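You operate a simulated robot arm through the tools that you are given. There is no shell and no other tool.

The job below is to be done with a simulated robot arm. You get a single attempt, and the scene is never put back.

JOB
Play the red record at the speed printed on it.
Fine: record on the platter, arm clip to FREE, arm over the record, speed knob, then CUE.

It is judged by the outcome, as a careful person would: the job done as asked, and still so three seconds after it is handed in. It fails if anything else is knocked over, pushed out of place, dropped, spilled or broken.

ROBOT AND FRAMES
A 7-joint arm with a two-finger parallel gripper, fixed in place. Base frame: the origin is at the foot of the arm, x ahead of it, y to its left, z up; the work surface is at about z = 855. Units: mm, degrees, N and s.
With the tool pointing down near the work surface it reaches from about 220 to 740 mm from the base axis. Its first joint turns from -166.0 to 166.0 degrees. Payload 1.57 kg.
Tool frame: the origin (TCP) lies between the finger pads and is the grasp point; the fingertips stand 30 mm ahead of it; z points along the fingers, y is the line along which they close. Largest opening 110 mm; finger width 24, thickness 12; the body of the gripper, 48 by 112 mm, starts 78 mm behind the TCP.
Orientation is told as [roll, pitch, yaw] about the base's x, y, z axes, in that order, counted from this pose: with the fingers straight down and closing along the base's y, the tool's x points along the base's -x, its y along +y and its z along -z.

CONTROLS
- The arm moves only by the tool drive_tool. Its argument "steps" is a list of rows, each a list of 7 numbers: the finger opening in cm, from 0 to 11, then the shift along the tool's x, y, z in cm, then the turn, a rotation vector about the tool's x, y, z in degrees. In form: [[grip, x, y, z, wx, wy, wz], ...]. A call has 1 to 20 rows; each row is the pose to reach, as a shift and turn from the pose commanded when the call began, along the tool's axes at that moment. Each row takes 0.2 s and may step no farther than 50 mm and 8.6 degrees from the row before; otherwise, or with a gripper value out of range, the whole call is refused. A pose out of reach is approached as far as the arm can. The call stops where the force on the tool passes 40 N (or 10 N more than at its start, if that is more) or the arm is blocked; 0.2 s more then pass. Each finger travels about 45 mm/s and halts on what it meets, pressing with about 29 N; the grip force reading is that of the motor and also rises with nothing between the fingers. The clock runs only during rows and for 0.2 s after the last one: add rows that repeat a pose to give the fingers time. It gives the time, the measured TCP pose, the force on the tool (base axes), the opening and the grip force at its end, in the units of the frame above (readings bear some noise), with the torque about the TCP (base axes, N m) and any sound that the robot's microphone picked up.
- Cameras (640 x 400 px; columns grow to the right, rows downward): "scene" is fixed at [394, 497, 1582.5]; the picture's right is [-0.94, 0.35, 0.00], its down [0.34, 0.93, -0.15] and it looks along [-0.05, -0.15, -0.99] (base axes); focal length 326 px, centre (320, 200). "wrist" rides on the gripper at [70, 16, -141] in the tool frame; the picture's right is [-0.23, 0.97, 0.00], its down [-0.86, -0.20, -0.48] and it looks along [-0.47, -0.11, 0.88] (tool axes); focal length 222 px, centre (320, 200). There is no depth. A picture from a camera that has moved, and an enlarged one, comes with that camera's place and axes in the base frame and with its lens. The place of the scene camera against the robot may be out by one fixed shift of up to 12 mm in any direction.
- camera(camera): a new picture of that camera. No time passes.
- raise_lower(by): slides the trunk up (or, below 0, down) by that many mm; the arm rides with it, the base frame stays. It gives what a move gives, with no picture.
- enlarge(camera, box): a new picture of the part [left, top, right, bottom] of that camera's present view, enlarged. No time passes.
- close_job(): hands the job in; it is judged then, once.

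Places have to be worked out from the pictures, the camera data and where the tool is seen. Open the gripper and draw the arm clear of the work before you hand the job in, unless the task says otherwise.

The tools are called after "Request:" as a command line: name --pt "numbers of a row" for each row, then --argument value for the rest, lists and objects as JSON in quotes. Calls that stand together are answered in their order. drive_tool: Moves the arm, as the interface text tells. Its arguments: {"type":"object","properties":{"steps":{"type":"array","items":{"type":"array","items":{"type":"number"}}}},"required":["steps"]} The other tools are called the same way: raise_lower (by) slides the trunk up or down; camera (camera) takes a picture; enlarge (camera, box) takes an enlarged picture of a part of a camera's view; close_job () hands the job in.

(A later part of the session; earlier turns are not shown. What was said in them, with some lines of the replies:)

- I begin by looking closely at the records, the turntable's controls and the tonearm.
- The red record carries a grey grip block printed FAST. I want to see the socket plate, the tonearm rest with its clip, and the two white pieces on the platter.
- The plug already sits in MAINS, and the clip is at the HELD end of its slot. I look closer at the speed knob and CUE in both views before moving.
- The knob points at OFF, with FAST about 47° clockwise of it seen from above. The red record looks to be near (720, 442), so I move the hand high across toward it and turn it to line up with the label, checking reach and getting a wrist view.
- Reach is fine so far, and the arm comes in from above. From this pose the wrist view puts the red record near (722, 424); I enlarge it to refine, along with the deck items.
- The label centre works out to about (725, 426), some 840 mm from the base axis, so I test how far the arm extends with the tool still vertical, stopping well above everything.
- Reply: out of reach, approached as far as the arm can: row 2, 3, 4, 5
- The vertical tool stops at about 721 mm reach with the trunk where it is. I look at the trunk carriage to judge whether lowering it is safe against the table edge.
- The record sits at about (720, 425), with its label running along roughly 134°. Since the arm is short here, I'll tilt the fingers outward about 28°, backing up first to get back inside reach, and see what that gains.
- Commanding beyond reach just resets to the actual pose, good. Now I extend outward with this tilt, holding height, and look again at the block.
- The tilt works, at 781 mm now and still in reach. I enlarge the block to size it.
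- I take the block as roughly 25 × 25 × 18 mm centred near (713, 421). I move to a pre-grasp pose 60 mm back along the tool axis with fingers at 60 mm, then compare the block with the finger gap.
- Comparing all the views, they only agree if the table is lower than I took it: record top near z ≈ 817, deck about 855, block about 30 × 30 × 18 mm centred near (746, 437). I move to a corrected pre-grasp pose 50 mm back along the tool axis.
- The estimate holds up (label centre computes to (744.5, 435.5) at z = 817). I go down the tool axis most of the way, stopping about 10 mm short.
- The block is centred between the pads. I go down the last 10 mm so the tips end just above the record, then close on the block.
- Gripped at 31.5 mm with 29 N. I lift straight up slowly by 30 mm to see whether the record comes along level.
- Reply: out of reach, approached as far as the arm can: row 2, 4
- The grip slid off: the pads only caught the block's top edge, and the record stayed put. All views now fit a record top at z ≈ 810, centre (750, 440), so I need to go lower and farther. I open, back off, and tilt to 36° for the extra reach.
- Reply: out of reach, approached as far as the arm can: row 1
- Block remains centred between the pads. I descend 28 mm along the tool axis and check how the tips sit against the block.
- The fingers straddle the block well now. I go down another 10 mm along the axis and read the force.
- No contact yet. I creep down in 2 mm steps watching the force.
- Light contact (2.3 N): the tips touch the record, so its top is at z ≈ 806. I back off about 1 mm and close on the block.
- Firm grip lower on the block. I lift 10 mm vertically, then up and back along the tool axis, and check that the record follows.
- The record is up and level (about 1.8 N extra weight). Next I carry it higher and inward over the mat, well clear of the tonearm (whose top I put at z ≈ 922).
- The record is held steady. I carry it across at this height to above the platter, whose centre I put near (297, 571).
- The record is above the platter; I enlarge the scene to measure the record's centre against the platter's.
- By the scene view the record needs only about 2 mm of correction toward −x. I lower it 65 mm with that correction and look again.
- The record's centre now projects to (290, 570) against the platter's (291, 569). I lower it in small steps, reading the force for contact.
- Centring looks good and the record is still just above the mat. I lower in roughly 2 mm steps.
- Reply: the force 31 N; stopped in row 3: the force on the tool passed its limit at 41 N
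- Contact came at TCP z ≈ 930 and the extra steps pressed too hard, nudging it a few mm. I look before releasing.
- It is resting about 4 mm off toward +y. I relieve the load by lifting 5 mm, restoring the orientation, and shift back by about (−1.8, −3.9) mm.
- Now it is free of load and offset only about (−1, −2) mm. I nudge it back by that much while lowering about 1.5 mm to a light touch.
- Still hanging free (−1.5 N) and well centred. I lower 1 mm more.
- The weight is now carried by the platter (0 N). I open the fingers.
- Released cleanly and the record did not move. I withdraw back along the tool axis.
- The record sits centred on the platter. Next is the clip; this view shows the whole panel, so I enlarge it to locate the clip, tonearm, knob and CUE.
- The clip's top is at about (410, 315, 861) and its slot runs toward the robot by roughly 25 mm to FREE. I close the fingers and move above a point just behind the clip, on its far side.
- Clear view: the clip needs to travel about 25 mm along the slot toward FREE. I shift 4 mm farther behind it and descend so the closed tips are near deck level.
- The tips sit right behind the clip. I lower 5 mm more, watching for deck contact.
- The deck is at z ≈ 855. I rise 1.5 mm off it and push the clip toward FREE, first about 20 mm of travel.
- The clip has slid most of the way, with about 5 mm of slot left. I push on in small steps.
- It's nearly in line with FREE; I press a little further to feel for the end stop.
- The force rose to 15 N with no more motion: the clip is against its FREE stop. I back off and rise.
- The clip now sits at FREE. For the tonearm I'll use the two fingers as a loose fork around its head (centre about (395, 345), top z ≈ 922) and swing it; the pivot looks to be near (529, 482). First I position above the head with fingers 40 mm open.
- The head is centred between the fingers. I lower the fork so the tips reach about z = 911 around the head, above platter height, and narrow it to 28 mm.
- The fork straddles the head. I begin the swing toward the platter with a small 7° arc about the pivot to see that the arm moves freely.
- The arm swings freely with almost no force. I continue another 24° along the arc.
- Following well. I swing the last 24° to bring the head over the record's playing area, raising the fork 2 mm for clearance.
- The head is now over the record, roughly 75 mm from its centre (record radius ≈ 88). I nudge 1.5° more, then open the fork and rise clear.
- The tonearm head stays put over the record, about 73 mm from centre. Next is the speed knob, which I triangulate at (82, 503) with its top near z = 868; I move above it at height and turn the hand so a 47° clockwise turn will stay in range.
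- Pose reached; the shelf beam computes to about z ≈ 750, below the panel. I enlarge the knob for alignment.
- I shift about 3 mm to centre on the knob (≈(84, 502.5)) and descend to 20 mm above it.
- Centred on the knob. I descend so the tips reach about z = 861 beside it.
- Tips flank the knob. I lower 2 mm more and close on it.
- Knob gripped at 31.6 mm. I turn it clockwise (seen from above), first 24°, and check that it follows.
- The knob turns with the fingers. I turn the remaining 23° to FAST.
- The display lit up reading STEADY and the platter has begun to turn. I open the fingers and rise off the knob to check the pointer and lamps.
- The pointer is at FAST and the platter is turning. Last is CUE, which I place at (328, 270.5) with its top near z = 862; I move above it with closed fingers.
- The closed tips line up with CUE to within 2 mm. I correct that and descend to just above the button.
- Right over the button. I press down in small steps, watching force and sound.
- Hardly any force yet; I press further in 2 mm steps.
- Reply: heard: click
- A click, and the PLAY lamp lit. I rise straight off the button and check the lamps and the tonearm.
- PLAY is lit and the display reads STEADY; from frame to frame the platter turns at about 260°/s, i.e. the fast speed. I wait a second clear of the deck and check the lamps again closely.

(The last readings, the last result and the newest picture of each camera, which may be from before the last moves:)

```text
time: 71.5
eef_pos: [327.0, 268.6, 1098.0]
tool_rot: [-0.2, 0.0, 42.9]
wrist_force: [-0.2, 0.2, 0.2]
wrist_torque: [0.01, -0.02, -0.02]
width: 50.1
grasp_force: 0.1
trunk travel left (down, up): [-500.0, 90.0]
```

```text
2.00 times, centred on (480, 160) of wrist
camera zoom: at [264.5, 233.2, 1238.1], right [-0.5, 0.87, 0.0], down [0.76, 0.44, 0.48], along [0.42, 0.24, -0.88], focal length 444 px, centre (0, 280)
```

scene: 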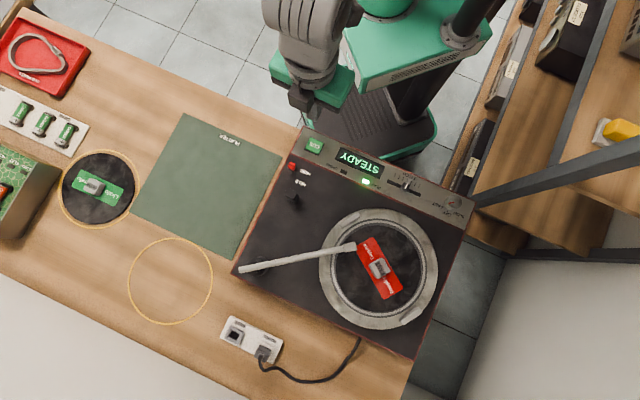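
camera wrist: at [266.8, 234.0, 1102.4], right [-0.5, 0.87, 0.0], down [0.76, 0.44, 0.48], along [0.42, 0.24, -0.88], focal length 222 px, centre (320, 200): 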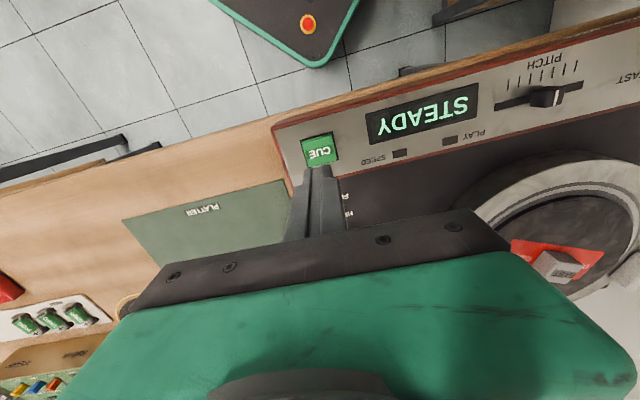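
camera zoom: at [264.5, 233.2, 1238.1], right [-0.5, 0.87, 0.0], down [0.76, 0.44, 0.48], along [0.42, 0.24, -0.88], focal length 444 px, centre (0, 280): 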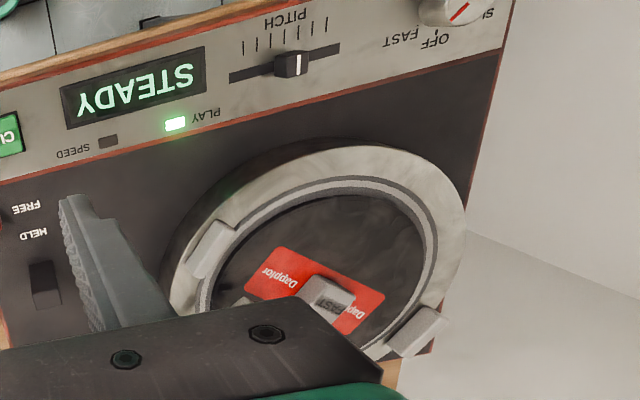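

PLAY stays lit, STEADY holds, and the arm stays over the record. I double-check the knob pointer against the FAST mark and that nothing else was disturbed.

Request:
enlarge --camera "scene" --box '[420, 180, 480, 220]'

Request:
enlarge --camera "scene" --box '[380, 165, 440, 205]'

Request:
camera --camera "scene"

```text
10.00 times, centred on (450, 200) of scene
camera zoom: at [394.0, 497.0, 1582.5], right [-0.94, 0.35, 0.0], down [0.34, 0.93, -0.15], along [-0.05, -0.15, -0.99], focal length 3265 px, centre (-980, 200)
```

zoom: 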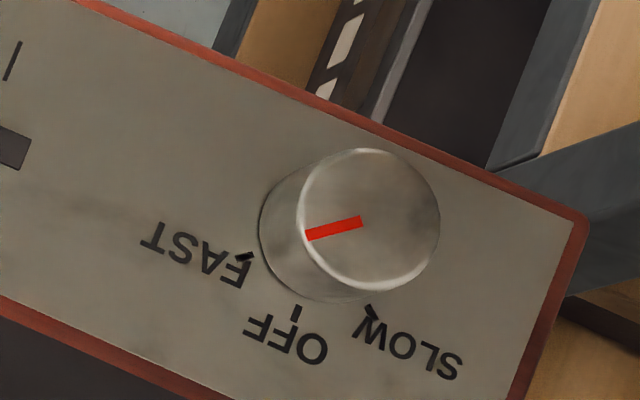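

```text
10.00 times, centred on (410, 185) of scene
camera zoom: at [394.0, 497.0, 1582.5], right [-0.94, 0.35, 0.0], down [0.34, 0.93, -0.15], along [-0.05, -0.15, -0.99], focal length 3265 px, centre (-580, 350)
```

zoom: 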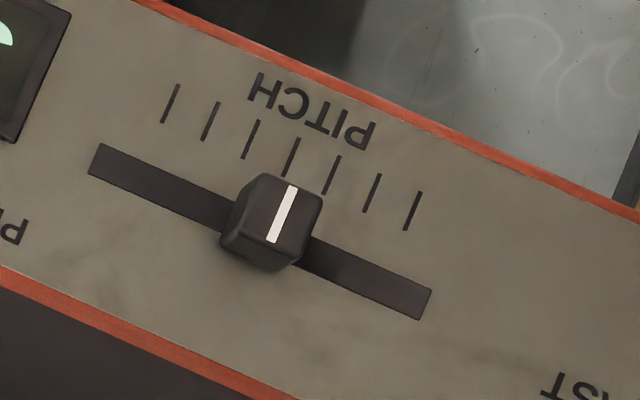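

```text
taken
```

scene: 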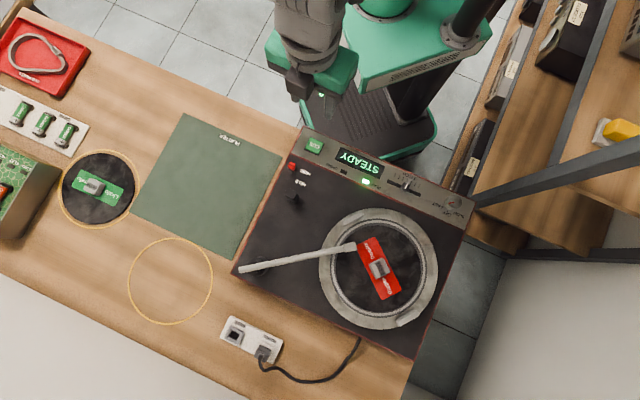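

The pointer lines up with FAST, the pitch slider is still centred, and nothing else has moved. I draw the arm up and back, clear of the deck, and let a couple of seconds pass.

Request:
drive_tool --pt "6 0.5 0 -3 0 0 0" --pt "8 1.5 0 -6 0 0 0" --pt "9 2.5 0 -9 0 0 0" --pt "9 3.5 0 -11 0 0 0" --pt "9 4 0 -12 0 0 0" --pt "9 4 0 -12 0 0 0" --pt "9 4 0 -12 0 0 0" --pt "9 4 0 -12 0 0 0" --pt "9 4 0 -12 0 0 0" --pt "9 4 0 -12 0 0 0" --pt "9 4 0 -12 0 0 0" --pt "9 4 0 -12 0 0 0"

Request:
camera --camera "scene"

Request:
enlarge --camera "scene" --box '[240, 130, 480, 340]'

```text
time: 74.1
eef_pos: [297.4, 242.3, 1217.4]
tool_rot: [-0.2, -0.1, 42.9]
wrist_force: [0.1, -0.3, -0.8]
wrist_torque: [0.02, -0.01, 0.02]
width: 89.8
grasp_force: 0.0
out of reach, approached as far as the arm can: row 4
trunk travel left (down, up): [-500.0, 90.0]
```

```text
taken
```

scene: 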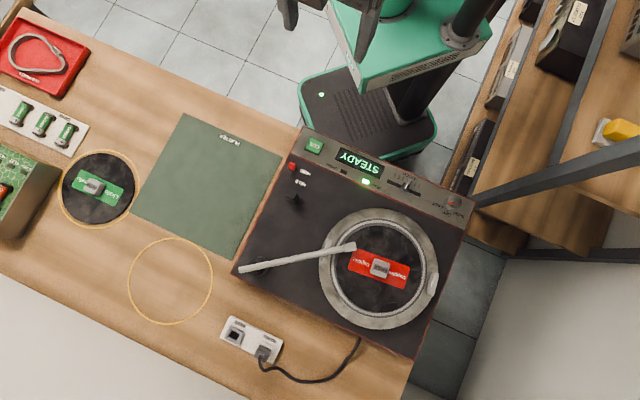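

```text
1.90 times, centred on (360, 235) of scene
camera zoom: at [394.0, 497.0, 1582.5], right [-0.94, 0.35, 0.0], down [0.34, 0.93, -0.15], along [-0.05, -0.15, -0.99], focal length 622 px, centre (244, 133)
```

zoom: 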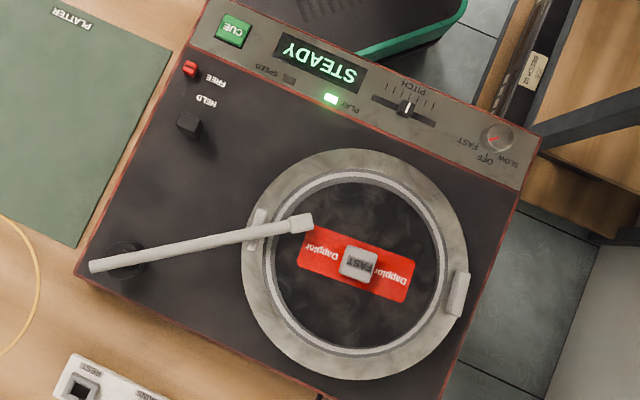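

The record is still turning at FAST under the tonearm, PLAY is lit, the clip is at FREE, everything else is in place, and the arm is clear with the gripper open. I hand the job in.

Request:
close_job

```text
The job is handed in.
```

The red record is playing at FAST, the speed printed on it. It sits centred on the platter, the arm clip is at FREE and the tonearm is over the record. The speed knob points to FAST, and CUE is pressed. The PLAY lamp was lit and the display read STEADY when I handed in, about five seconds after pressing CUE.

- **SPEED lamp:** it stayed dark throughout. I don't know what it signals, and I took STEADY as the sign the speed is right. The platter turned at about 43 rpm by my estimate from the pictures.
- **First grip:** it slid off the record's block while the record was still on the table. Nothing fell, and the second grip held.
- **Setting the record down:** I pressed harder than intended, about 41 N, and it shifted roughly 4 mm. I re-centred it before letting go.

Nothing else on the table or deck was moved. I opened the gripper and drew the arm clear before handing in.
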